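You operate a simulated robot arm through the tools that you are given. There is no shell and no other tool. Be economical: measure what you need, move in short steps, check, and stop when the job is done.

You run a simulated two-armed robot. Do the job below in one go: nothing can be reset, and whatever is moved stays where it is left.

TASK
Flush the crusted white nozzle, then lock it back in seat 2.
Fine: free the latch, push the nozzle into the basin seat, run water till the crust is gone, shut the valve, refit, latch to HOLD.

It is judged by the outcome, as a careful person would: the job done as asked, and still so three seconds after it is handed in. It fails if anything else is knocked over, pushed out of place, dropped, spilled or broken.

THE ROBOT
Two 7-joint arms with fingered hands on one trunk, on a base that drives. Base frame: it is fixed to the floor where the robot stands at the start and does not move with it; the origin is under the middle of the robot, x ahead of it, y to its left, z up; the surface under the hand at the start is at about z = 860. Lengths are in mm, angles in degrees, forces in N, time in s.
The left shoulder is at the start at [73, 154, 1159], the right one opposite. With the tool pointing down near the work surface each hand reaches from about 460 to 880 mm from the robot's upright axis, wherever it stands, measured 20 degrees to its own side. Places, roughly: blue valve of the flush basin [600, -300, 900]; latch of the nozzle bar [500, 100, 900]; nozzle (3x3x7 cm) [600, 0, 900]; seat in the flush basin [600, -200, 900]; seat two of the nozzle bar [500, -100, 900]. Payload 4 kg a hand.
Tool frame (each hand has its own): the origin (TCP) lies between the finger pads and is the grasp point; the fingertips stand 30 mm ahead of it; z points along the fingers, y is the line along which they close. Largest opening 104 mm; the body of the gripper starts 35 mm behind the TCP. The gripper is a hand of 3 fingers: y runs from the thumb to the fingers, the wrist lies at [-15, -104, -178] in the tool frame, and closing takes about 1.5 s.
Orientation is told as [roll, pitch, yaw] about the base's x, y, z axes, in that order, counted from this pose: with the fingers straight down and the wrist toward the robot, the tool's x, y and z point along [0, 1, 0], [1, 0, 0] and [0, 0, -1] of the base frame.

THE INTERFACE
- The arms move only by the tool send_rows. It takes "left_steps", "right_steps" or both (then of equal length, played together; a hand with none holds still); each is a list of rows, each a list of 2 entries, a list of its own where there are three numbers: the shift along the tool's x, y, z in mm, then the turn, a rotation vector about the tool's x, y, z in degrees. In form: [[[tx, ty, tz], [ax, ay, az]], ...]. A call has 1 to 8 rows; each row is the pose to reach, as a shift and turn from the pose commanded when the call began, along the tool's axes at that moment. "left_fingers" and "right_fingers" are, for a hand that has rows, the finger opening in mm, from 0 to 104, set as the call begins (left out, the last holds). Rows are played at 5 a second. More than 50 mm and 8.6 degrees between two rows, or a gripper value outside its range, and nothing of the call is played. Where a pose cannot be reached the arm comes as near as it can. A force on the tool above 60 N (or 10 N above the force at the start of the call, whichever is more), or a blocked arm, ends the call early, and 0.2 s more pass. The fingers move at their own pace (about 153 mm/s each) and stop on an object; they squeeze with about 26 N. The grip force told is the motor's: it shows also when the fingers shut on nothing. Time passes only in rows, and 0.2 s behind the last, so rows that repeat a pose let the fingers close. It gives the time, the measured TCP pose, the force on the tool (base axes), the opening and the grip force at its end, in the units of the frame above (readings bear some noise), with the torque about the TCP (base axes, N m) and any sound that the robot's microphone picked up.
- Cameras (640 x 400 px; columns grow to the right, rows downward): "scene" is now at [139, -20.2, 1386.7]; the picture's right is [-0.21, -0.98, -0.00], its down [-0.57, 0.12, -0.81] and it looks along [0.79, -0.17, -0.58] (base axes); focal length 262 px, centre (320, 200). "left" rides on the left gripper at [-64, -94, -117] in its tool frame; the picture's right is [-0.72, -0.33, 0.61], its down [0.64, -0.65, 0.41] and it looks along [0.27, 0.68, 0.68] (tool axes); focal length 238 px, centre (320, 200). "right" rides on the right gripper at [64, -94, -117] in its tool frame; the picture's right is [-0.72, 0.33, -0.61], its down [-0.64, -0.65, 0.40] and it looks along [-0.27, 0.68, 0.68] (tool axes); focal length 238 px, centre (320, 200). There is no depth. A picture from a camera that has moved, and an enlarged one, comes with that camera's place and axes in the base frame and with its lens.
- camera(camera): a new picture of that camera. It takes no simulated time.
- slide_trunk(by): slides the trunk up (or, below 0, down) by that many mm; the arms and the scene camera ride with it, the base frame stays. It gives what a move gives, with no picture.
- roll_base(legs): drives the robot by 1 to 6 legs, each [ahead, left, turn to the left] in mm, mm and degrees, along the robot's own axes; the way and the turn of a leg run together, so that a leg with both is an arc; at most 1500 mm and 180 degrees a leg. The arms and the cameras ride along, it lands a little off, and it stops where it bumps. It gives what a move gives.
- move_fingers(index, middle, thumb_bend, thumb_turn, hand): sets how far each is bent, from 0 (flat) to 1 (curled in); at 0.3 the hand is open as for a grip, at 0.7 the pads meet at the TCP. One left out holds its place. A second passes; each finger stops where it meets its share of the squeeze, and holds until it gets a number again. A gripper value or a shape takes the hand back. It gives what a move gives, with no picture; readings hold the bend of each and the force on the fingers (four entries, about 0 where the hand has none), thumb and palm. thumb_turn goes from beside the hand (0) to across from the fingers (1), as for a grip.
- set_grasp(shape, hand): the hand has 3 fingers and takes this shape, open, in about a second: jaw (thumb against the fingers, like two jaws); tri (thumb and two fingers); tip (a fingertip pinch); poke (one finger out to press); point (the index stretched); flat (the hand flat); cup (the hand cupped); fist (a fist). The gripper value then closes the fingers along that shape, each until it touches; the sizes above hold for jaw. It gives what a move gives, with no picture.
- turn_head(pan, tilt): turns the head with the scene camera to pan (to the left, within 86 degrees either way) and tilt (down, from -29 to 69), counted from straight ahead of the robot. It gives what a move gives.
- close_up(camera, box): a new picture of the part [left, top, right, bottom] of that camera's present view, enlarged. It takes no simulated time.
- close_job(): hands the job in; it is judged then, once.

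Go step by step. Nothing tells you exact positions but the pictures and the camera data: compare them with the known pose of the tool, close in by small moves and look again before you grip or let go. The budget is 120 turns and 100 pictures, counting those below and the enlarged ones. Unless the task says otherwise, let go and move clear before handing in, and close with one line.

The tools are called after "Call:" as name(argument=value, ...) on one line, values as JSON. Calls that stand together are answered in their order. send_rows: Moves the arms, as the interface text tells. Its arguments: {"type":"object","properties":{"left_steps":{"type":"array","items":{"type":"array"}},"left_fingers":{"type":"number"},"right_steps":{"type":"array","items":{"type":"array"}},"right_fingers":{"type":"number"}},"required":[]} The other tools are called the same way: slide_trunk (by) slides the trunk up or down; set_grasp (shape, hand) gives the hand a shape; move_fingers (index, middle, thumb_bend, thumb_turn, hand) moves the fingers one by one; roll_base (legs) drives the base; turn_head (pan, tilt) turns the head that bears the scene camera; camera (camera) takes a picture; close_up (camera, box) takes an enlarged picture of a part of a camera's view; close_job () hands the job in.

At the start:

```text
t: 0.0
left_tool_pos: [602.9, 99.4, 1160.3]
left_orientation: [0.1, 0.1, 0.0]
left_ft_force: [0.6, -0.1, 0.8]
left_wrist_torque: [-0.02, -0.01, 0.01]
left_gripper_width: 103.5
left_grip_force: 0.1
left_shape: jaw
left_bend: [0.3, 0.3, 0.3, 0.98]
left_finger forces: [0.0, 0.0, 0.0, 0.0, 0.1, 0.0]
right_tool_pos: [465.7, -292.7, 1225.9]
right_orientation: [0.1, 0.1, 0.0]
right_ft_force: [-0.2, 0.1, 0.5]
right_wrist_torque: [0.04, -0.05, 0.01]
right_gripper_width: 103.4
right_grip_force: 0.0
right_shape: jaw
right_bend: [0.3, 0.3, 0.3, 0.98]
right_finger forces: [0.0, 0.0, 0.0, 0.0, 0.0, 0.2]
trunk travel left (down, up): [-575.0, 365.0]
robot x, y, heading: [-1.1, 1.5, 0.1]
head pan, tilt: [-12.2, 35.4]
```

scene: 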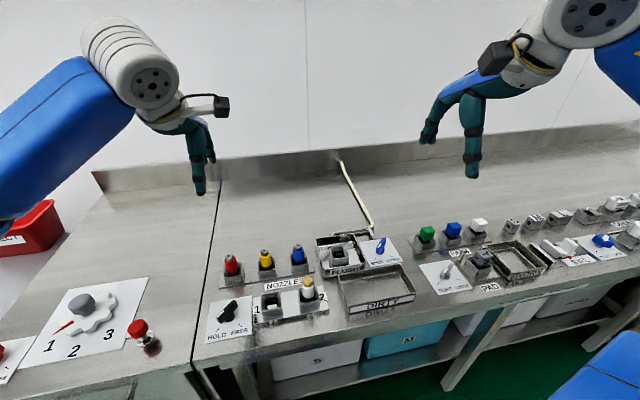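
right: 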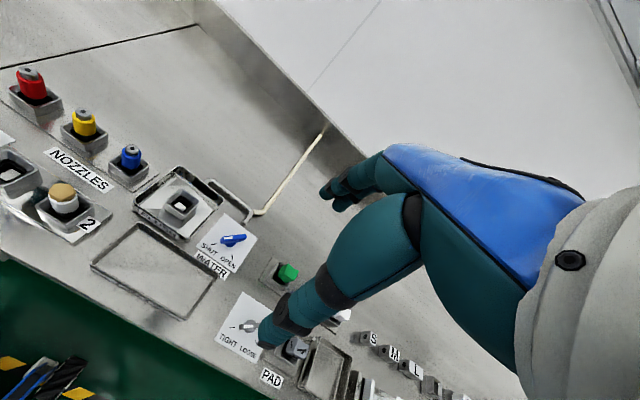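
left: 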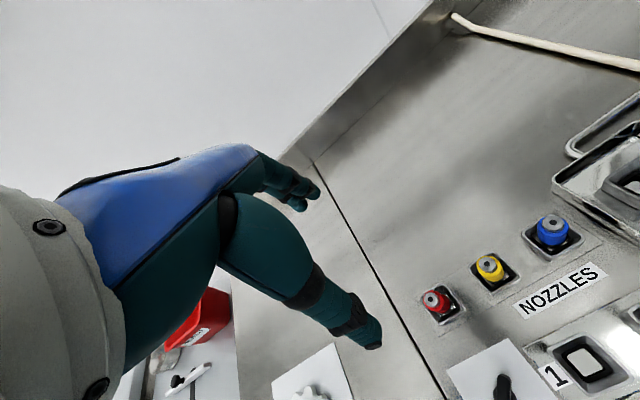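

I see the bench with a latch (HOLD/FREE), the nozzle bar with the white nozzle in seat 2, a flush basin and a blue water valve. I'll enlarge the views before moving.

Call:
close_up(camera="scene", box=[200, 220, 420, 358])

Call:
close_up(camera="right", box=[0, 130, 280, 305])

```text
2.90 times, centred on (310, 289) of scene
camera zoom: at [139.0, -20.2, 1386.7], right [-0.21, -0.98, 0.0], down [-0.57, 0.12, -0.81], along [0.79, -0.17, -0.58], focal length 759 px, centre (349, -58)
```

zoom: 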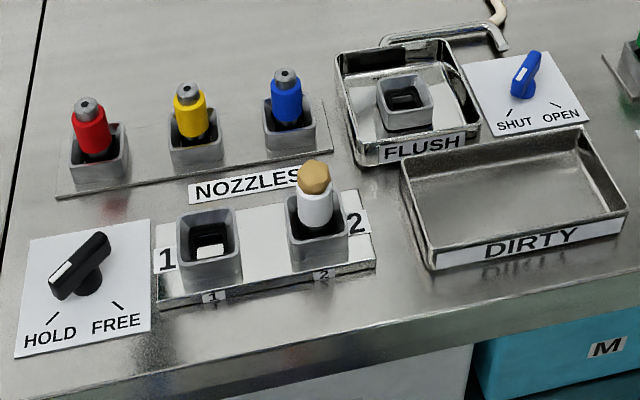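

```text
2.29 times, centred on (140, 218) of right
camera zoom: at [371.8, -229.6, 1343.0], right [0.33, -0.72, 0.61], down [-0.65, -0.64, -0.4], along [0.68, -0.27, -0.68], focal length 545 px, centre (731, 160)
```

zoom: 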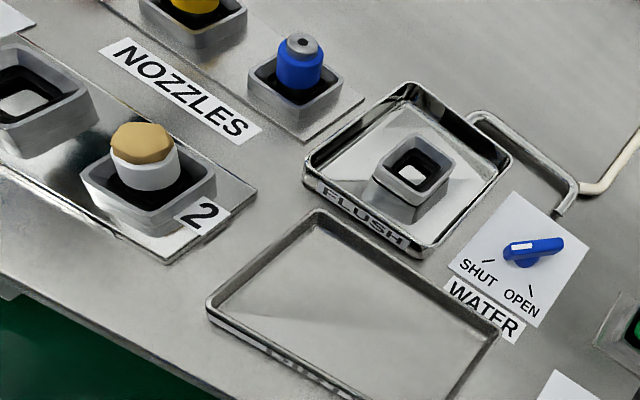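

The latch lever's white end points at HOLD and the valve's white end at SHUT; the crust top comes out near [477,-69,941] and the latch near [470,101]. I'll bring the left hand above the latch, turned to line up with its lever.

Call:
send_rows(left_steps=[[[0, -22, 26], [0, 0, -6.67]], [[0, -44, 52], [0, 0, -13.3]], [[1, -66, 78], [0, 0, -20]], [[1, -89, 104], [0, 0, -26.7]], [[2, -111, 130], [0, 0, -33.3]], [[2, -133, 150], [0, 0, -40]]])

Call:
camera(camera="left")

Call:
camera(camera="scene")

```text
t: 1.4
left_tool_pos: [469.1, 102.6, 1011.8]
left_orientation: [0.1, -0.1, 40.1]
left_ft_force: [-1.1, -0.7, -0.1]
left_wrist_torque: [0.01, -0.04, 0.01]
left_gripper_width: 103.4
left_grip_force: 0.0
left_shape: jaw
left_bend: [0.3, 0.3, 0.3, 0.98]
left_finger forces: [0.0, 0.0, 0.1, 0.0, 0.1, 0.0]
right_tool_pos: [464.1, -294.1, 1225.1]
right_orientation: [0.1, 0.0, 0.0]
right_ft_force: [0.6, 0.3, -0.4]
right_wrist_torque: [0.0, 0.0, -0.02]
right_gripper_width: 103.7
right_grip_force: 0.2
right_shape: jaw
right_bend: [0.3, 0.3, 0.3, 0.98]
right_finger forces: [0.0, 0.0, 0.0, 0.0, 0.0, 0.0]
trunk travel left (down, up): [-575.0, 365.0]
robot x, y, heading: [3.6, -1.8, 0.3]
head pan, tilt: [-12.2, 35.4]
```

```text
94 pictures are left
camera left: at [437.6, -6.2, 1128.8], right [0.21, -0.76, -0.61], down [-0.91, 0.07, -0.41], along [0.35, 0.65, -0.68], focal length 238 px, centre (320, 200)
```

left: 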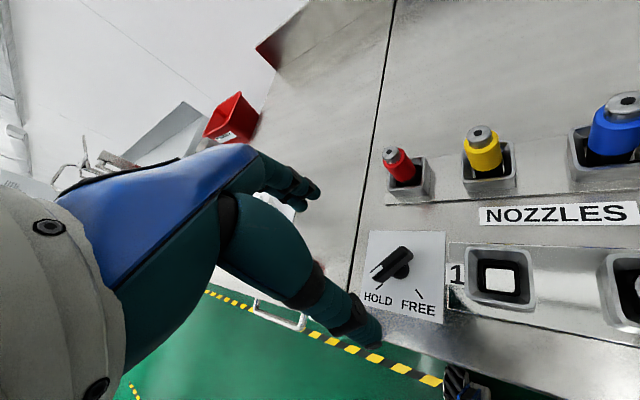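

```text
93 pictures are left
camera scene: at [138.2, -21.0, 1386.8], right [-0.21, -0.98, 0.0], down [-0.57, 0.12, -0.81], along [0.8, -0.17, -0.58], focal length 262 px, centre (320, 200)
```

scene: 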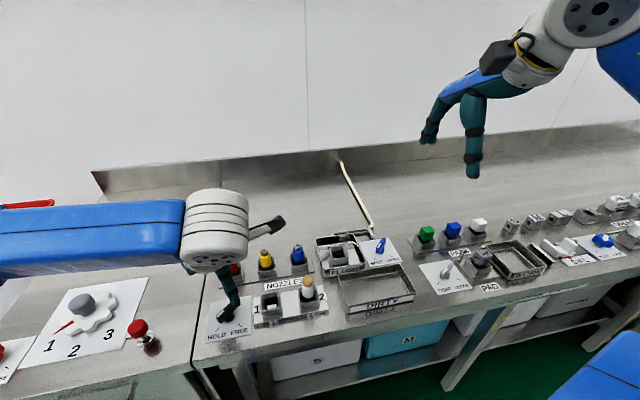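

The left hand is above the latch. I'll take a close-up to place the lever precisely.

Call:
close_up(camera="left", box=[340, 220, 468, 300])

Call:
close_up(camera="scene", box=[190, 270, 286, 330])

```text
5.00 times, centred on (404, 260) of left
camera zoom: at [437.6, -6.2, 1128.8], right [0.21, -0.76, -0.61], down [-0.91, 0.07, -0.41], along [0.35, 0.65, -0.68], focal length 1192 px, centre (-100, -100)
```

zoom: 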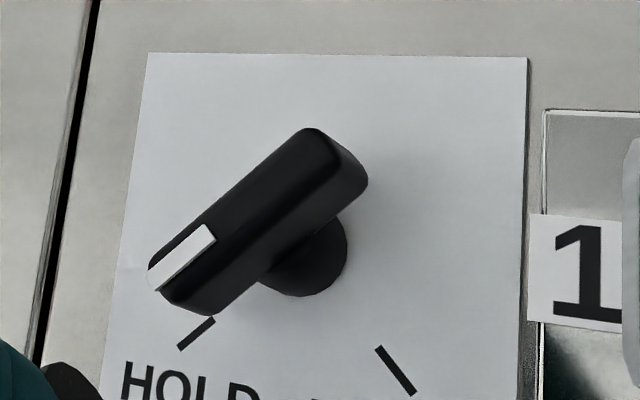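

```text
6.67 times, centred on (238, 300) of scene
camera zoom: at [138.2, -21.0, 1386.8], right [-0.21, -0.98, 0.0], down [-0.57, 0.12, -0.81], along [0.8, -0.17, -0.58], focal length 1745 px, centre (867, -467)
```

zoom: 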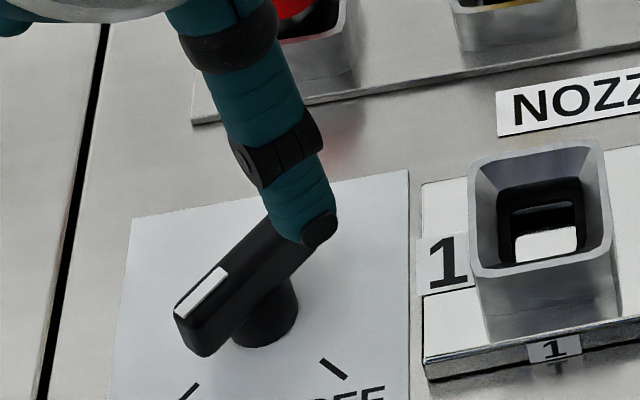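

The lever is about 46 mm long, centred near [477,103] with its top at z≈897, and lies at 130°. I'll lower the hand over it with narrower fingers and check.

Call:
send_rows(left_steps=[[[-4, 6, 20], [0, 0, 0]], [[-5, 6, 45], [0, 0, 0]], [[-5, 6, 65], [0, 0, 0]]], left_fingers=60)

Call:
camera(camera="left")

Call:
close_up(camera="scene", box=[190, 250, 286, 330])

```text
t: 2.2
left_tool_pos: [476.1, 102.7, 945.8]
left_orientation: [0.0, 0.0, 40.0]
left_ft_force: [-0.8, 0.0, -0.2]
left_wrist_torque: [0.02, 0.02, -0.02]
left_gripper_width: 60.6
left_grip_force: 0.0
left_shape: jaw
left_bend: [0.74, 0.41, 0.66, 1.0]
left_finger forces: [0.0, 0.1, 0.1, 0.1, 0.0, 0.1]
right_tool_pos: [463.2, -293.7, 1227.2]
right_orientation: [0.1, 0.1, 0.0]
right_ft_force: [-0.1, -0.2, -0.2]
right_wrist_torque: [0.03, 0.01, 0.02]
right_gripper_width: 103.5
right_grip_force: 0.1
right_shape: jaw
right_bend: [0.3, 0.3, 0.3, 0.98]
right_finger forces: [0.0, 0.0, 0.0, 0.0, 0.1, 0.0]
trunk travel left (down, up): [-575.0, 365.0]
robot x, y, heading: [-0.1, -1.6, 0.1]
head pan, tilt: [-12.2, 35.4]
```

```text
90 pictures are left
camera left: at [445.8, -5.8, 1062.7], right [0.21, -0.76, -0.61], down [-0.91, 0.07, -0.4], along [0.35, 0.65, -0.68], focal length 238 px, centre (320, 200)
```

left: 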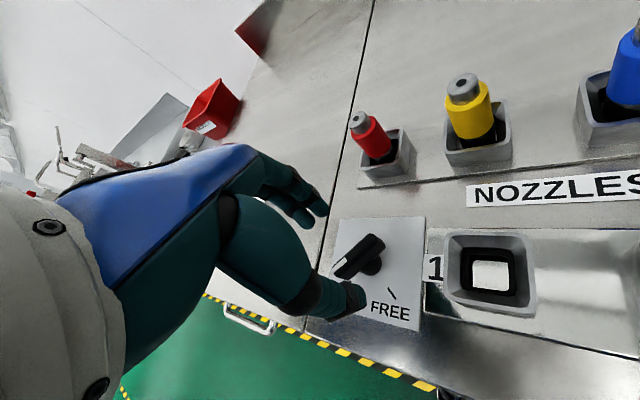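

```text
5.00 times, centred on (238, 290) of scene
camera zoom: at [138.7, -20.1, 1386.8], right [-0.21, -0.98, 0.0], down [-0.57, 0.12, -0.81], along [0.8, -0.17, -0.58], focal length 1309 px, centre (730, -250)
```

zoom: 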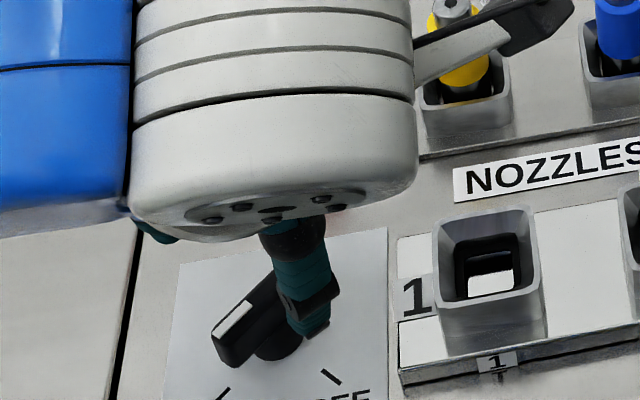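

The lever lies between thumb and fingers. I'll lower to z≈906 and close.

Call:
send_rows(left_steps=[[[0, 0, 20], [0, 0, 0]], [[0, 0, 39], [0, 0, 0]], [[0, 0, 39], [0, 0, 0]]])

Call:
camera(camera="left")

```text
t: 3.0
left_tool_pos: [475.2, 101.2, 906.6]
left_orientation: [0.0, -0.1, 40.0]
left_ft_force: [1.0, 0.7, 0.6]
left_wrist_torque: [0.0, 0.01, -0.01]
left_gripper_width: 60.6
left_grip_force: 0.0
left_shape: jaw
left_bend: [0.74, 0.41, 0.66, 1.0]
left_finger forces: [0.0, 0.1, 0.0, 0.1, 0.0, 0.1]
right_tool_pos: [463.4, -293.8, 1226.7]
right_orientation: [0.1, 0.0, 0.0]
right_ft_force: [1.1, 0.2, 0.0]
right_wrist_torque: [0.0, 0.01, -0.01]
right_gripper_width: 103.7
right_grip_force: 0.1
right_shape: jaw
right_bend: [0.3, 0.3, 0.3, 0.98]
right_finger forces: [0.0, 0.0, 0.1, 0.0, 0.0, 0.0]
trunk travel left (down, up): [-575.0, 365.0]
robot x, y, heading: [2.5, -0.2, -0.1]
head pan, tilt: [-12.2, 35.4]
```

```text
88 pictures are left
camera left: at [445.8, -6.3, 1024.2], right [0.21, -0.76, -0.61], down [-0.91, 0.07, -0.4], along [0.35, 0.65, -0.68], focal length 238 px, centre (320, 200)
```

left: 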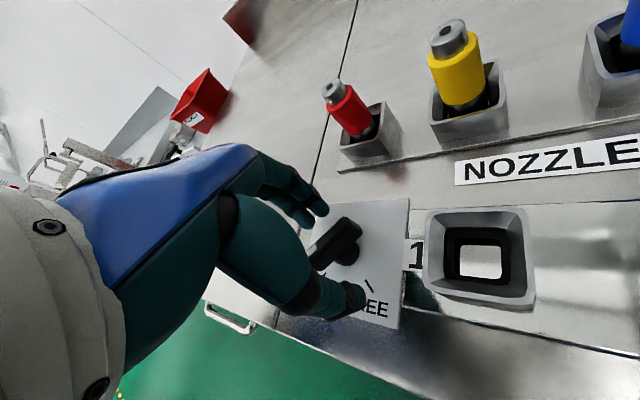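

Lever sits between thumb and fingers. Closing on it.

Call:
send_rows(left_steps=[[[0, 0, 0], [0, 0, 0]], [[0, 0, 0], [0, 0, 0]], [[0, 0, 0], [0, 0, 0]], [[0, 0, 0], [0, 0, 0]], [[0, 0, 0], [0, 0, 0]], [[0, 0, 0], [0, 0, 0]], [[0, 0, 0], [0, 0, 0]]], left_fingers=5)

Call:
close_up(camera="left", box=[240, 150, 440, 340])

```text
t: 4.6
left_tool_pos: [476.6, 102.2, 906.9]
left_orientation: [0.0, 0.0, 40.1]
left_ft_force: [4.0, 2.1, 2.3]
left_wrist_torque: [0.04, -0.07, 0.02]
left_gripper_width: 5.4
left_grip_force: 0.1
left_shape: jaw
left_bend: [0.62, 0.66, 0.71, 1.0]
left_finger forces: [3.3, 2.3, 0.0, 0.0, 0.8, 0.0]
right_tool_pos: [465.2, -292.0, 1227.0]
right_orientation: [0.1, 0.0, 0.0]
right_ft_force: [1.3, 0.2, -0.7]
right_wrist_torque: [0.03, -0.03, 0.0]
right_gripper_width: 103.7
right_grip_force: 0.1
right_shape: jaw
right_bend: [0.3, 0.3, 0.3, 0.98]
right_finger forces: [0.0, 0.1, 0.0, 0.1, 0.0, 0.0]
trunk travel left (down, up): [-575.0, 365.0]
robot x, y, heading: [1.0, -1.1, -0.1]
head pan, tilt: [-12.2, 35.4]
```

```text
2.11 times, centred on (340, 245) of left
camera zoom: at [446.5, -5.5, 1024.3], right [0.21, -0.76, -0.61], down [-0.91, 0.07, -0.4], along [0.35, 0.65, -0.68], focal length 502 px, centre (278, 105)
```

zoom: 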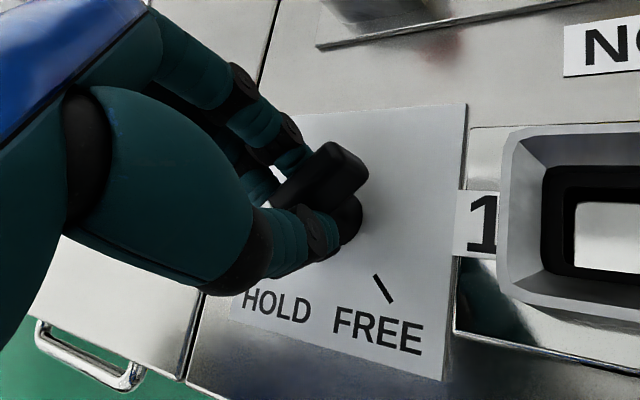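

The fingers hold the lever. I'll squeeze fully and start turning toward FREE (counter-clockwise from above).

Call:
send_rows(left_steps=[[[0, 0, 0], [0, 0, 0]], [[0, 0, 0], [0, 0, 0]], [[0, 0, 0], [0, 0, 0]], [[0, 0, 0], [0, 0, -7]], [[0, 0, 0], [0, 0, -14]], [[0, 0, 0], [0, 0, -21]], [[0, 0, 0], [0, 0, -28]], [[0, 0, 0], [0, 0, -35]]], left_fingers=0)

Call:
close_up(camera="left", box=[240, 150, 440, 340])

```text
t: 6.4
left_tool_pos: [476.0, 102.4, 907.2]
left_orientation: [0.1, 0.0, 75.2]
left_ft_force: [2.5, 0.1, -4.0]
left_wrist_torque: [0.04, -0.06, -0.02]
left_gripper_width: 6.0
left_grip_force: 26.2
left_shape: jaw
left_bend: [0.71, 0.66, 0.73, 1.0]
left_finger forces: [16.0, 9.3, 0.0, 0.0, 24.6, 0.0]
right_tool_pos: [464.5, -292.9, 1226.8]
right_orientation: [0.1, 0.0, 0.0]
right_ft_force: [0.5, 0.3, 1.0]
right_wrist_torque: [0.04, 0.01, -0.01]
right_gripper_width: 103.5
right_grip_force: 0.1
right_shape: jaw
right_bend: [0.3, 0.3, 0.3, 0.98]
right_finger forces: [0.0, 0.1, 0.0, 0.0, 0.1, 0.0]
trunk travel left (down, up): [-575.0, 365.0]
robot x, y, heading: [1.5, -5.0, -0.1]
head pan, tilt: [-12.2, 35.4]
```

```text
2.11 times, centred on (340, 245) of left
camera zoom: at [515.7, -4.5, 1024.0], right [0.61, -0.5, -0.61], down [-0.79, -0.47, -0.4], along [-0.08, 0.73, -0.68], focal length 502 px, centre (278, 105)
```

zoom: 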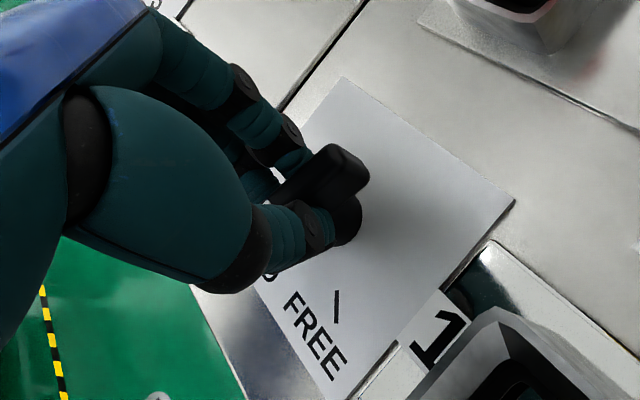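

The lever turns with the hand. I'll continue to about 90° of turn in total.

Call:
send_rows(left_steps=[[[0, 0, 0], [0, 0, -8]], [[0, 0, 0], [0, 0, -16]], [[0, 0, 0], [0, 0, -24]], [[0, 0, 0], [0, 0, -32]], [[0, 0, 0], [0, 0, -40]], [[0, 0, 0], [0, 0, -48]], [[0, 0, 0], [0, 0, -55]]])

Call:
camera(camera="left")

Call:
close_up(camera="scene", box=[190, 250, 286, 330])

```text
t: 8.0
left_tool_pos: [558.1, 117.6, 906.6]
left_orientation: [0.5, -0.1, 116.0]
left_ft_force: [-46.7, -6.8, 11.9]
left_wrist_torque: [-0.2, 1.05, -0.07]
left_gripper_width: 5.3
left_grip_force: 25.7
left_shape: jaw
left_bend: [0.73, 0.66, 0.76, 1.0]
left_finger forces: [58.0, 0.0, 0.0, 0.1, 0.0, 0.0]
left hand out of reach, approached as far as the arm can: row 2, 3, 4, 5, 6, 7
right_tool_pos: [451.6, -294.6, 1231.3]
right_orientation: [0.1, -0.5, 0.0]
right_ft_force: [-0.3, 0.4, 0.9]
right_wrist_torque: [-0.02, 0.03, 0.0]
right_gripper_width: 103.8
right_grip_force: 0.0
right_shape: jaw
right_bend: [0.3, 0.3, 0.3, 0.98]
right_finger forces: [0.0, 0.1, 0.1, 0.0, 0.1, 0.0]
trunk travel left (down, up): [-575.0, 365.0]
robot x, y, heading: [-0.6, -0.3, 0.0]
head pan, tilt: [-12.2, 35.4]
```

```text
85 pictures are left
camera left: at [659.4, 62.6, 1022.5], right [0.78, 0.02, -0.62], down [-0.29, -0.87, -0.4], along [-0.55, 0.5, -0.67], focal length 238 px, centre (320, 200)
```

left: 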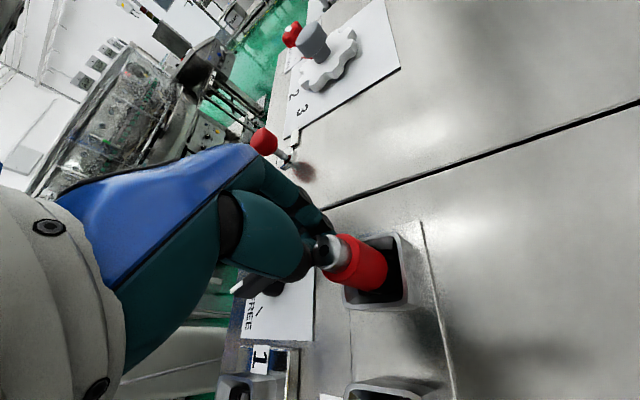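

```text
5.00 times, centred on (238, 290) of scene
camera zoom: at [123.7, -24.5, 1388.4], right [-0.21, -0.98, -0.01], down [-0.56, 0.13, -0.82], along [0.8, -0.17, -0.57], focal length 1309 px, centre (730, -250)
```

zoom: 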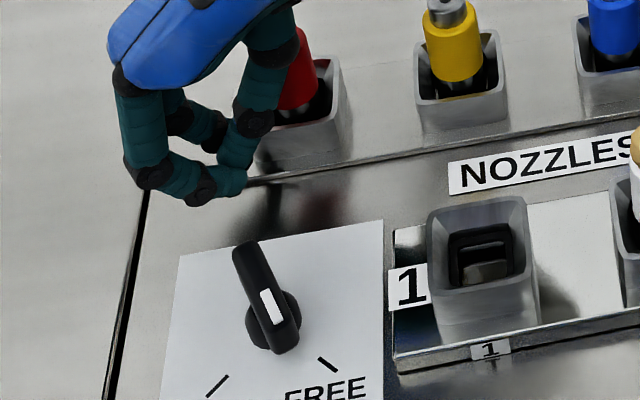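

The hand ran out of reach, slipped off the lever, and is now pressing on the red nozzle. I'll back straight off by rolling the base a little backward, which also gives more reach room.

Call:
roll_base(legs=[[-35, 0, 0]])

Call:
camera(camera="scene")

Call:
camera(camera="left")

```text
t: 8.9
left_tool_pos: [538.6, 121.0, 899.1]
left_orientation: [0.5, -0.3, 116.1]
left_ft_force: [0.1, -0.2, -0.5]
left_wrist_torque: [0.06, 0.02, -0.02]
left_gripper_width: 4.8
left_grip_force: 25.7
left_shape: jaw
left_bend: [0.73, 0.66, 0.76, 1.0]
left_finger forces: [0.1, 0.0, 0.0, 0.1, 0.0, 0.0]
right_tool_pos: [434.0, -294.6, 1224.0]
right_orientation: [0.1, 0.3, 0.0]
right_ft_force: [0.5, 0.2, 0.9]
right_wrist_torque: [-0.03, -0.01, 0.01]
right_gripper_width: 103.8
right_grip_force: 0.1
right_shape: jaw
right_bend: [0.3, 0.3, 0.3, 0.98]
right_finger forces: [0.1, 0.0, 0.1, 0.1, 0.1, 0.0]
trunk travel left (down, up): [-575.0, 365.0]
robot x, y, heading: [-36.6, -0.4, 0.2]
head pan, tilt: [-12.2, 35.4]
```

```text
83 pictures are left
camera scene: at [109.1, -21.8, 1386.0], right [-0.21, -0.98, 0.0], down [-0.57, 0.12, -0.81], along [0.79, -0.17, -0.59], focal length 262 px, centre (320, 200)
```

scene: 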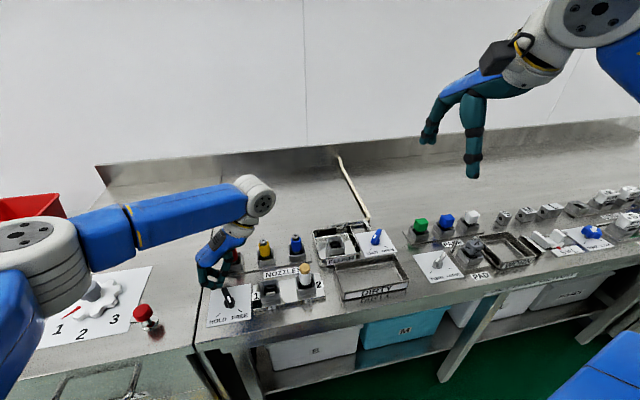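

```text
82 pictures are left
camera left: at [639.5, 65.0, 1014.0], right [0.78, 0.02, -0.62], down [-0.29, -0.87, -0.4], along [-0.55, 0.5, -0.67], focal length 238 px, centre (320, 200)
```

left: 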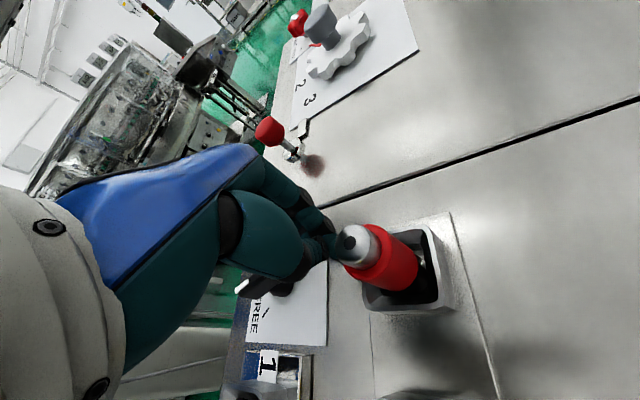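

Contact is gone and the red nozzle is still in its socket. I'll lift the left hand straight up clear.

Call:
send_rows(left_steps=[[[0, 0, -45], [0, 0, 0]], [[0, 0, -90], [0, 0, 0]]])

Call:
close_up(camera="scene", box=[190, 220, 334, 330])

```text
t: 9.5
left_tool_pos: [536.3, 121.2, 992.2]
left_orientation: [0.3, -0.1, 116.1]
left_ft_force: [-0.3, -0.8, -0.5]
left_wrist_torque: [0.01, 0.02, -0.03]
left_gripper_width: 5.0
left_grip_force: 26.3
left_shape: jaw
left_bend: [0.73, 0.66, 0.76, 1.0]
left_finger forces: [0.0, 0.1, 0.1, 0.1, 0.0, 0.0]
right_tool_pos: [428.0, -292.6, 1225.9]
right_orientation: [0.1, 0.0, 0.0]
right_ft_force: [1.2, 0.1, -0.2]
right_wrist_torque: [-0.02, 0.01, 0.01]
right_gripper_width: 103.7
right_grip_force: 0.0
right_shape: jaw
right_bend: [0.3, 0.3, 0.3, 0.98]
right_finger forces: [0.1, 0.0, 0.1, 0.0, 0.1, 0.0]
trunk travel left (down, up): [-575.0, 365.0]
robot x, y, heading: [-35.5, 4.4, 0.2]
head pan, tilt: [-12.2, 35.4]
```

```text
3.64 times, centred on (262, 275) of scene
camera zoom: at [105.0, -20.9, 1386.5], right [-0.21, -0.98, 0.0], down [-0.57, 0.12, -0.81], along [0.79, -0.17, -0.58], focal length 952 px, centre (531, -73)
```

zoom: 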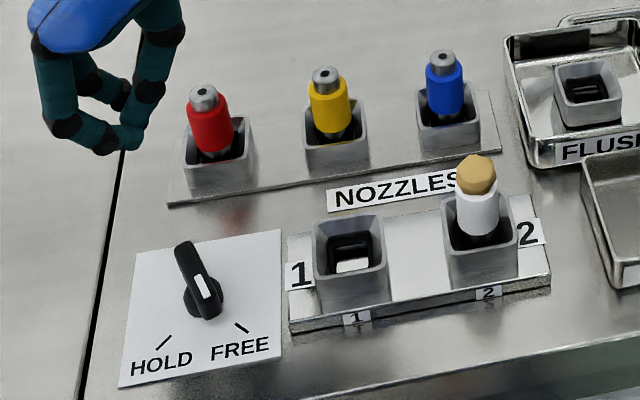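

The red nozzle stands untouched, and the latch lever is at about 199°, with FREE at about 230°. I'll re-approach with the left hand turned the comfortable way (yaw ≈ −71) to finish the turn.

Call:
send_rows(left_steps=[[[7, 1, -7], [0, 0, 8.4]], [[15, 2, -15], [0, 0, 16.8]], [[22, 3, -22], [0, 0, 25.2]], [[30, 5, -30], [0, 0, 33.6]], [[38, 6, -38], [0, 0, 42]], [[46, 7, -46], [0, 0, 50.4]], [[53, 8, -53], [0, 0, 58.8]], [[61, 10, -60], [0, 0, 67.2]]], left_fingers=60)

Call:
send_rows(left_steps=[[[0, 0, 0], [0, 0, 8.4]], [[0, 0, 0], [0, 0, 16.8]], [[0, 0, 0], [0, 0, 25.2]], [[0, 0, 0], [0, 0, 33.6]], [[0, 0, 0], [0, 0, 42]], [[0, 0, 0], [0, 0, 50.4]], [[0, 0, 0], [0, 0, 58.8]], [[0, 0, 0], [0, 0, 67.2]]])

Call:
send_rows(left_steps=[[[0, 0, 0], [0, 0, 8.4]], [[0, 0, 0], [0, 0, 16.8]], [[0, 0, 0], [0, 0, 25.2]], [[0, 0, 0], [0, 0, 33.6]], [[0, 0, 0], [0, 0, 42]], [[0, 0, 0], [0, 0, 50.4]]])

Call:
camera(camera="left")

Call:
camera(camera="scene")

```text
t: 11.3
left_tool_pos: [475.1, 104.5, 1052.3]
left_orientation: [0.2, 0.1, 48.8]
left_ft_force: [-0.5, -0.2, 0.0]
left_wrist_torque: [-0.01, -0.01, -0.03]
left_gripper_width: 59.6
left_grip_force: 0.0
left_shape: jaw
left_bend: [0.74, 0.42, 0.66, 1.0]
left_finger forces: [0.0, 0.1, 0.0, 0.1, 0.0, 0.0]
right_tool_pos: [427.5, -291.9, 1227.8]
right_orientation: [0.0, -0.1, 0.1]
right_ft_force: [0.5, -0.2, 0.3]
right_wrist_torque: [0.01, -0.02, 0.01]
right_gripper_width: 103.6
right_grip_force: 0.1
right_shape: jaw
right_bend: [0.3, 0.3, 0.3, 0.98]
right_finger forces: [0.0, 0.0, 0.0, 0.0, 0.0, 0.0]
trunk travel left (down, up): [-575.0, 365.0]
robot x, y, heading: [-36.3, 0.5, -0.0]
head pan, tilt: [-12.2, 35.4]
```

```text
t: 13.1
left_tool_pos: [475.9, 105.0, 1051.4]
left_orientation: [-0.1, 0.1, -18.4]
left_ft_force: [-0.4, -0.1, 0.8]
left_wrist_torque: [-0.01, 0.02, 0.03]
left_gripper_width: 59.8
left_grip_force: 0.0
left_shape: jaw
left_bend: [0.74, 0.42, 0.66, 1.0]
left_finger forces: [0.0, 0.1, 0.0, 0.0, 0.0, 0.0]
right_tool_pos: [426.9, -291.9, 1228.0]
right_orientation: [0.0, 0.0, 0.0]
right_ft_force: [-0.6, 0.4, -0.9]
right_wrist_torque: [-0.01, 0.01, 0.0]
right_gripper_width: 103.5
right_grip_force: 0.1
right_shape: jaw
right_bend: [0.3, 0.3, 0.3, 0.98]
right_finger forces: [0.0, 0.1, 0.0, 0.0, 0.1, 0.1]
trunk travel left (down, up): [-575.0, 365.0]
robot x, y, heading: [-34.9, -1.0, -0.0]
head pan, tilt: [-12.2, 35.4]
```

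```text
t: 14.5
left_tool_pos: [475.7, 104.3, 1050.0]
left_orientation: [-0.2, 0.0, -68.8]
left_ft_force: [0.2, 1.2, -1.3]
left_wrist_torque: [0.04, 0.01, -0.02]
left_gripper_width: 59.6
left_grip_force: 0.1
left_shape: jaw
left_bend: [0.74, 0.42, 0.66, 1.0]
left_finger forces: [0.0, 0.1, 0.1, 0.0, 0.0, 0.0]
right_tool_pos: [427.1, -293.1, 1227.0]
right_orientation: [0.2, 0.0, 0.0]
right_ft_force: [0.3, 0.2, 0.1]
right_wrist_torque: [0.01, 0.0, 0.02]
right_gripper_width: 103.9
right_grip_force: 0.1
right_shape: jaw
right_bend: [0.3, 0.3, 0.3, 0.98]
right_finger forces: [0.0, 0.0, 0.0, 0.0, 0.0, 0.0]
trunk travel left (down, up): [-575.0, 365.0]
robot x, y, heading: [-33.6, -2.3, 0.1]
head pan, tilt: [-12.2, 35.4]
```

```text
80 pictures are left
camera left: at [383.7, 169.9, 1168.0], right [-0.79, 0.04, -0.61], down [0.36, 0.84, -0.41], along [0.5, -0.54, -0.68], focal length 238 px, centre (320, 200)
```

left: 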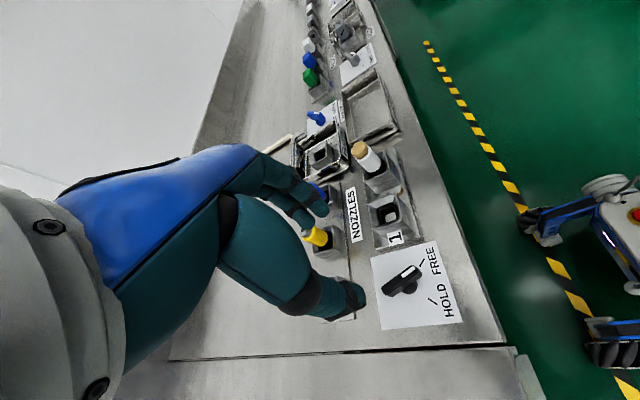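

```text
79 pictures are left
camera scene: at [104.3, -19.8, 1386.7], right [-0.21, -0.98, 0.0], down [-0.57, 0.12, -0.81], along [0.79, -0.17, -0.58], focal length 262 px, centre (320, 200)
```

scene: 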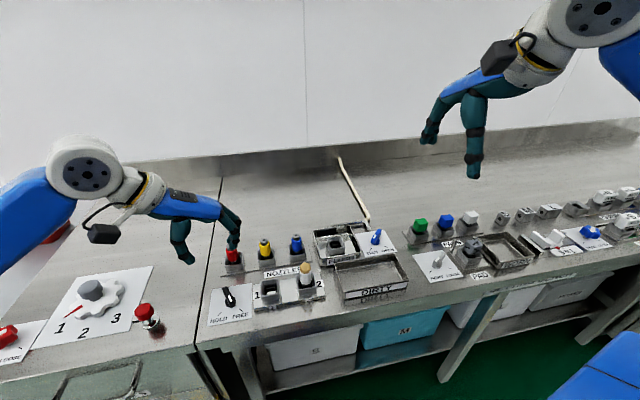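

The hand is comfortably oriented. Descending over the lever.

Call:
send_rows(left_steps=[[[1, 2, 36], [0, 0, 1]], [[1, 2, 72], [0, 0, 2]], [[1, 2, 108], [0, 0, 2]]])

Call:
camera(camera="left")

```text
t: 15.3
left_tool_pos: [477.0, 101.9, 942.2]
left_orientation: [-0.1, 0.0, -70.7]
left_ft_force: [-0.2, 0.2, -1.4]
left_wrist_torque: [-0.01, 0.0, -0.02]
left_gripper_width: 59.4
left_grip_force: 0.1
left_shape: jaw
left_bend: [0.74, 0.42, 0.66, 1.0]
left_finger forces: [0.0, 0.0, 0.0, 0.0, 0.0, 0.0]
right_tool_pos: [427.0, -291.8, 1228.8]
right_orientation: [0.1, -0.1, 0.0]
right_ft_force: [0.1, -0.5, -0.7]
right_wrist_torque: [0.0, 0.02, -0.01]
right_gripper_width: 103.9
right_grip_force: 0.0
right_shape: jaw
right_bend: [0.3, 0.3, 0.3, 0.98]
right_finger forces: [0.0, 0.0, 0.0, 0.1, 0.1, 0.1]
trunk travel left (down, up): [-575.0, 365.0]
robot x, y, heading: [-35.1, 2.0, -0.1]
head pan, tilt: [-12.2, 35.4]
```

```text
78 pictures are left
camera left: at [387.1, 172.4, 1060.4], right [-0.79, 0.07, -0.61], down [0.39, 0.83, -0.41], along [0.48, -0.56, -0.68], focal length 238 px, centre (320, 200)
```

left: 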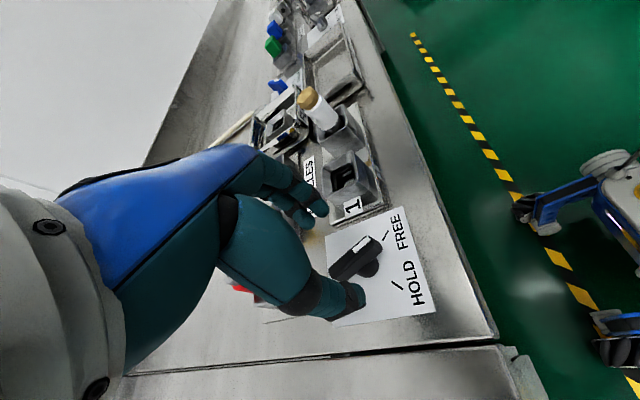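

Alignment looks the same as for the first grip. Lowering and closing.

Call:
send_rows(left_steps=[[[0, 0, 18], [0, 0, 0]], [[0, 0, 36], [0, 0, 0]], [[0, 0, 36], [0, 0, 0]]])

Call:
send_rows(left_steps=[[[0, 0, 0], [0, 0, 0]], [[0, 0, 0], [0, 0, 0]], [[0, 0, 0], [0, 0, 0]], [[0, 0, 0], [0, 0, 0]], [[0, 0, 0], [0, 0, 0]], [[0, 0, 0], [0, 0, 0]], [[0, 0, 0], [0, 0, 0]], [[0, 0, 0], [0, 0, 0]]], left_fingers=0)

Call:
close_up(camera="left", box=[220, 140, 460, 340])

```text
t: 16.1
left_tool_pos: [476.6, 103.3, 908.9]
left_orientation: [-0.2, 0.0, -70.7]
left_ft_force: [-0.5, 0.2, 0.2]
left_wrist_torque: [-0.01, 0.03, 0.01]
left_gripper_width: 59.8
left_grip_force: 0.0
left_shape: jaw
left_bend: [0.74, 0.42, 0.66, 1.0]
left_finger forces: [0.0, 0.0, 0.0, 0.1, 0.1, 0.0]
right_tool_pos: [427.6, -292.8, 1227.0]
right_orientation: [0.2, -0.1, -0.1]
right_ft_force: [0.4, 0.3, 0.0]
right_wrist_torque: [-0.03, -0.03, -0.03]
right_gripper_width: 103.4
right_grip_force: 0.2
right_shape: jaw
right_bend: [0.3, 0.3, 0.3, 0.98]
right_finger forces: [0.0, 0.0, 0.1, 0.0, 0.0, 0.0]
trunk travel left (down, up): [-575.0, 365.0]
robot x, y, heading: [-32.8, 3.7, 0.0]
head pan, tilt: [-12.2, 35.4]
```

```text
t: 17.9
left_tool_pos: [475.3, 102.0, 908.5]
left_orientation: [-0.2, 0.0, -70.7]
left_ft_force: [0.0, -0.8, -2.9]
left_wrist_torque: [-0.01, 0.03, -0.04]
left_gripper_width: 6.0
left_grip_force: 26.0
left_shape: jaw
left_bend: [0.72, 0.67, 0.72, 1.0]
left_finger forces: [15.0, 8.4, 0.1, 0.1, 23.1, 0.1]
right_tool_pos: [427.5, -291.5, 1226.8]
right_orientation: [0.0, 0.0, 0.0]
right_ft_force: [0.2, -0.5, 0.3]
right_wrist_torque: [0.02, -0.02, -0.02]
right_gripper_width: 104.0
right_grip_force: 0.1
right_shape: jaw
right_bend: [0.3, 0.3, 0.3, 0.98]
right_finger forces: [0.1, 0.0, 0.0, 0.1, 0.0, 0.0]
trunk travel left (down, up): [-575.0, 365.0]
robot x, y, heading: [-35.7, 3.5, 0.3]
head pan, tilt: [-12.2, 35.4]
```

```text
2.00 times, centred on (340, 240) of left
camera zoom: at [386.7, 171.7, 1024.4], right [-0.79, 0.07, -0.61], down [0.39, 0.83, -0.41], along [0.48, -0.56, -0.68], focal length 477 px, centre (280, 120)
```

zoom: 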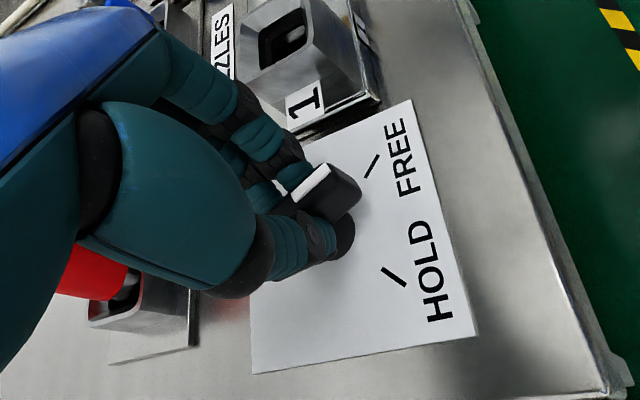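

Gripped well. Turning the remaining ~30° toward FREE.

Call:
send_rows(left_steps=[[[0, 0, 0], [0, 0, -6]], [[0, 0, 0], [0, 0, -12]], [[0, 0, 0], [0, 0, -18]], [[0, 0, 0], [0, 0, -24]], [[0, 0, 0], [0, 0, -30]], [[0, 0, 0], [0, 0, -30]]])

Call:
close_up(camera="left", box=[220, 140, 460, 340])

```text
t: 19.3
left_tool_pos: [476.7, 102.9, 907.2]
left_orientation: [-0.2, 0.0, -40.5]
left_ft_force: [0.0, -2.9, -1.8]
left_wrist_torque: [-0.08, -0.05, -0.08]
left_gripper_width: 6.1
left_grip_force: 26.1
left_shape: jaw
left_bend: [0.72, 0.66, 0.72, 1.0]
left_finger forces: [14.5, 11.8, 0.0, 0.1, 24.0, 0.1]
right_tool_pos: [427.5, -293.3, 1226.5]
right_orientation: [0.1, 0.1, 0.1]
right_ft_force: [-0.5, 0.7, -0.5]
right_wrist_torque: [0.01, 0.02, -0.01]
right_gripper_width: 103.7
right_grip_force: 0.1
right_shape: jaw
right_bend: [0.3, 0.3, 0.3, 0.98]
right_finger forces: [0.0, 0.0, 0.0, 0.1, 0.0, 0.1]
trunk travel left (down, up): [-575.0, 365.0]
robot x, y, heading: [-35.2, 0.4, -0.0]
head pan, tilt: [-12.2, 35.4]
```

```text
2.00 times, centred on (340, 240) of left
camera zoom: at [364.8, 115.5, 1024.5], right [-0.72, -0.33, -0.61], down [-0.08, 0.91, -0.4], along [0.69, -0.24, -0.68], focal length 477 px, centre (280, 120)
```

zoom: 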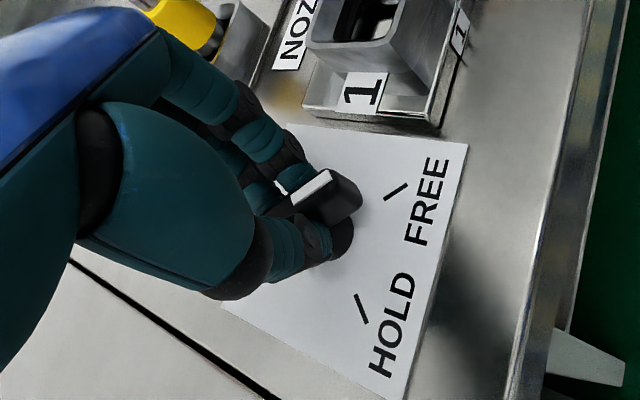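

The lever is near the FREE tick. I'll turn a bit more to find the stop.

Call:
send_rows(left_steps=[[[0, 0, 0], [0, 0, -4]], [[0, 0, 0], [0, 0, -8]], [[0, 0, 0], [0, 0, -8]]])

Call:
close_up(camera="left", box=[220, 140, 460, 340])

```text
t: 20.1
left_tool_pos: [476.7, 99.4, 907.6]
left_orientation: [-0.2, 0.2, -32.7]
left_ft_force: [-1.9, -6.6, -3.9]
left_wrist_torque: [-0.13, -0.01, -0.15]
left_gripper_width: 6.0
left_grip_force: 25.7
left_shape: jaw
left_bend: [0.72, 0.65, 0.72, 1.0]
left_finger forces: [13.6, 14.4, 0.0, 0.0, 24.8, 0.0]
right_tool_pos: [426.9, -294.6, 1225.7]
right_orientation: [0.1, -0.1, 0.0]
right_ft_force: [0.0, 0.6, 0.2]
right_wrist_torque: [0.0, -0.02, -0.02]
right_gripper_width: 103.8
right_grip_force: 0.1
right_shape: jaw
right_bend: [0.3, 0.3, 0.3, 0.98]
right_finger forces: [0.0, 0.0, 0.1, 0.0, 0.0, 0.0]
trunk travel left (down, up): [-575.0, 365.0]
robot x, y, heading: [-32.8, 1.4, 0.2]
head pan, tilt: [-12.2, 35.4]
```

```text
2.00 times, centred on (340, 240) of left
camera zoom: at [363.9, 99.1, 1024.7], right [-0.67, -0.43, -0.61], down [-0.21, 0.89, -0.4], along [0.72, -0.14, -0.68], focal length 477 px, centre (280, 120)
```

zoom: 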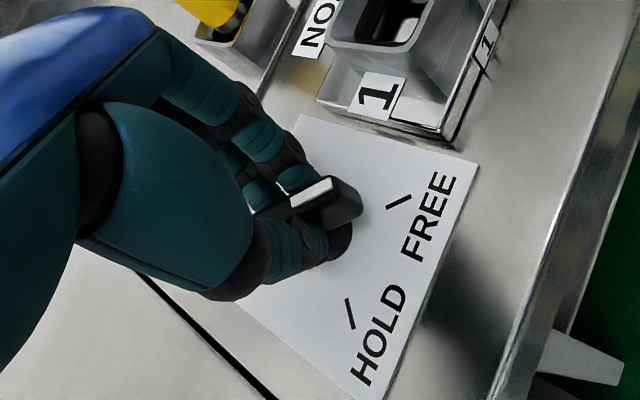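

The lever now stays behind the hand, so it's at its stop. Releasing and lifting to check.

Call:
send_rows(left_steps=[[[0, 0, 0], [0, 0, 0]], [[0, 0, 0], [0, 0, 0]], [[0, 0, 0], [0, 0, 0]], [[0, 0, -45], [0, 0, 0]], [[0, 0, -90], [0, 0, 0]], [[0, -45, -130], [0, 0, 0]], [[-30, -80, -150], [0, 0, 0]], [[-60, -110, -160], [0, 0, 0]]], left_fingers=70)

Call:
close_up(camera="scene", box=[190, 220, 334, 330])

```text
refused: row 6 steps farther than a row can; nothing moved
```

```text
3.64 times, centred on (262, 275) of scene
camera zoom: at [103.7, -21.9, 1386.7], right [-0.21, -0.98, 0.0], down [-0.57, 0.12, -0.81], along [0.8, -0.17, -0.58], focal length 952 px, centre (531, -73)
```

zoom: 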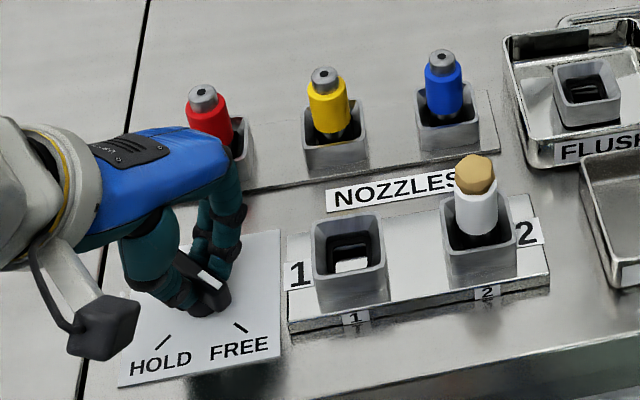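

Call:
send_rows(left_steps=[[[0, 0, 0], [0, 0, 0]], [[0, 0, 0], [0, 0, 0]], [[0, 0, 0], [0, 0, 0]], [[0, 0, -45], [0, 0, 0]], [[0, 0, -90], [0, 0, 0]], [[20, -25, -120], [0, 0, 0]], [[40, -50, -150], [0, 0, 0]], [[70, -80, -165], [0, 0, 0]]], left_fingers=70)

Call:
close_up(camera="scene", box=[190, 220, 430, 370])

```text
t: 21.9
left_tool_pos: [446.1, 207.2, 1074.1]
left_orientation: [-0.2, 0.0, -32.8]
left_ft_force: [0.2, -0.4, 0.1]
left_wrist_torque: [-0.01, -0.04, -0.02]
left_gripper_width: 69.9
left_grip_force: 0.1
left_shape: jaw
left_bend: [0.28, 0.38, 0.6, 1.0]
left_finger forces: [0.1, 0.0, 0.0, 0.0, 0.0, 0.0]
right_tool_pos: [426.1, -291.2, 1226.9]
right_orientation: [-0.2, -0.1, 0.0]
right_ft_force: [0.1, 0.3, -0.3]
right_wrist_torque: [0.0, -0.02, -0.01]
right_gripper_width: 103.7
right_grip_force: 0.0
right_shape: jaw
right_bend: [0.3, 0.3, 0.3, 0.98]
right_finger forces: [0.0, 0.1, 0.0, 0.0, 0.1, 0.1]
trunk travel left (down, up): [-575.0, 365.0]
robot x, y, heading: [-35.9, 1.6, -0.1]
head pan, tilt: [-12.2, 35.4]
```

```text
2.67 times, centred on (310, 295) of scene
camera zoom: at [101.8, -17.1, 1387.0], right [-0.21, -0.98, 0.0], down [-0.57, 0.12, -0.81], along [0.8, -0.17, -0.58], focal length 698 px, centre (347, -53)
```

zoom: 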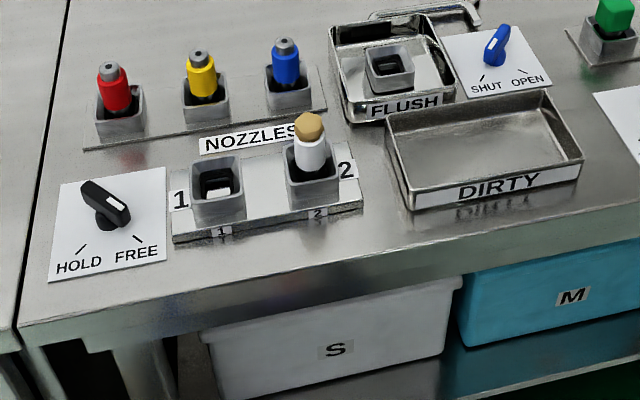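

The latch is on FREE. Now I'll bring the right hand above the white nozzle.

Call:
send_rows(right_steps=[[[32, 7, 22], [0, 0, 0]], [[64, 14, 46], [0, 0, 0]], [[96, 21, 70], [0, 0, 0]], [[128, 28, 95], [0, 0, 0]], [[160, 36, 120], [0, 0, 0]], [[192, 44, 140], [0, 0, 0]], [[223, 50, 165], [0, 0, 0]]], right_fingers=70)

Call:
camera(camera="right")

Call:
camera(camera="scene")

```text
t: 23.5
left_tool_pos: [449.4, 208.6, 1070.8]
left_orientation: [-0.3, 0.1, -32.6]
left_ft_force: [0.3, -0.1, 0.1]
left_wrist_torque: [-0.03, 0.01, 0.01]
left_gripper_width: 69.7
left_grip_force: 0.0
left_shape: jaw
left_bend: [0.28, 0.38, 0.6, 1.0]
left_finger forces: [0.1, 0.0, 0.0, 0.1, 0.1, 0.0]
right_tool_pos: [477.2, -64.7, 1063.2]
right_orientation: [-0.2, 0.1, 0.1]
right_ft_force: [-0.3, 0.0, 0.3]
right_wrist_torque: [0.01, 0.03, -0.03]
right_gripper_width: 70.3
right_grip_force: 0.1
right_shape: jaw
right_bend: [0.28, 0.38, 0.6, 0.99]
right_finger forces: [0.0, 0.1, 0.0, 0.0, 0.0, 0.0]
trunk travel left (down, up): [-575.0, 365.0]
robot x, y, heading: [-33.9, -1.5, 0.1]
head pan, tilt: [-12.2, 35.4]
```

```text
72 pictures are left
camera right: at [384.2, -0.9, 1179.4], right [0.33, -0.72, 0.62], down [-0.65, -0.64, -0.4], along [0.68, -0.27, -0.68], focal length 238 px, centre (320, 200)
```

right: 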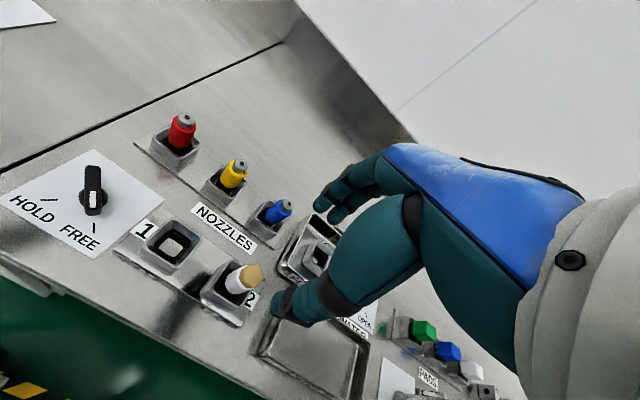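

```text
71 pictures are left
camera scene: at [105.1, -15.7, 1386.7], right [-0.21, -0.98, 0.0], down [-0.57, 0.12, -0.81], along [0.79, -0.17, -0.58], focal length 262 px, centre (320, 200)
```

scene: 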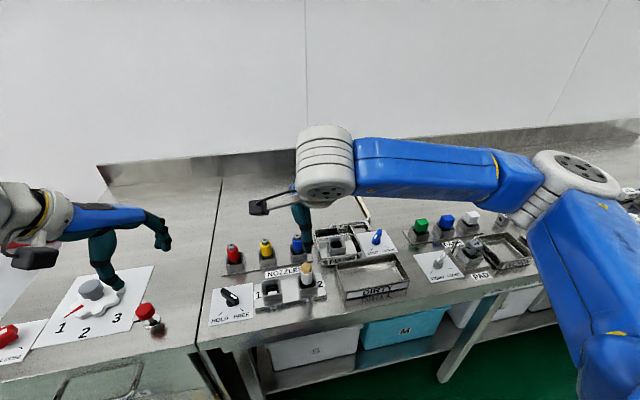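

Call:
close_up(camera="right", box=[180, 240, 308, 340])

Call:
close_up(camera="scene", box=[240, 240, 368, 320])

```text
4.00 times, centred on (244, 290) of right
camera zoom: at [384.2, -0.9, 1179.4], right [0.33, -0.72, 0.62], down [-0.65, -0.64, -0.4], along [0.68, -0.27, -0.68], focal length 953 px, centre (624, -160)
```

zoom: 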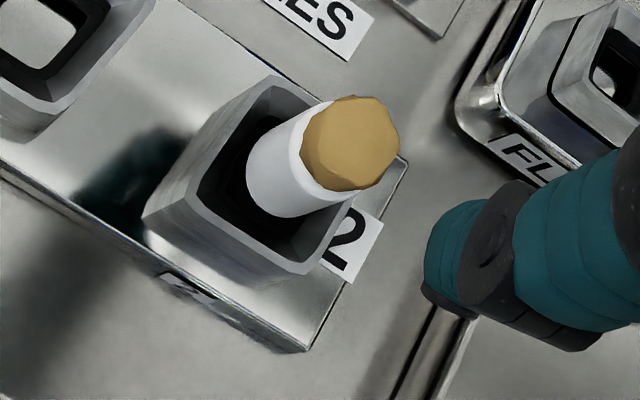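

```text
5.00 times, centred on (304, 280) of scene
camera zoom: at [105.1, -15.7, 1386.7], right [-0.21, -0.98, 0.0], down [-0.57, 0.12, -0.81], along [0.79, -0.17, -0.58], focal length 1309 px, centre (400, -200)
```

zoom: 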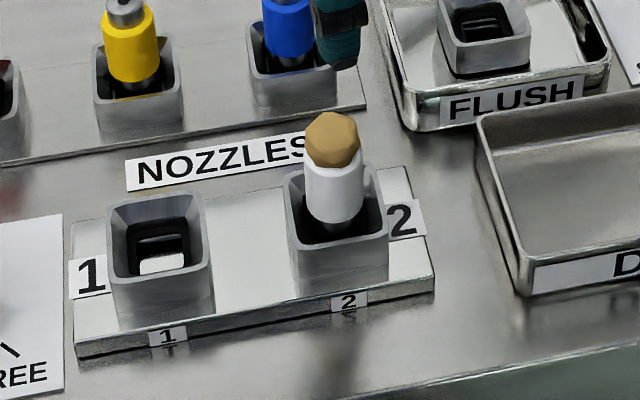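

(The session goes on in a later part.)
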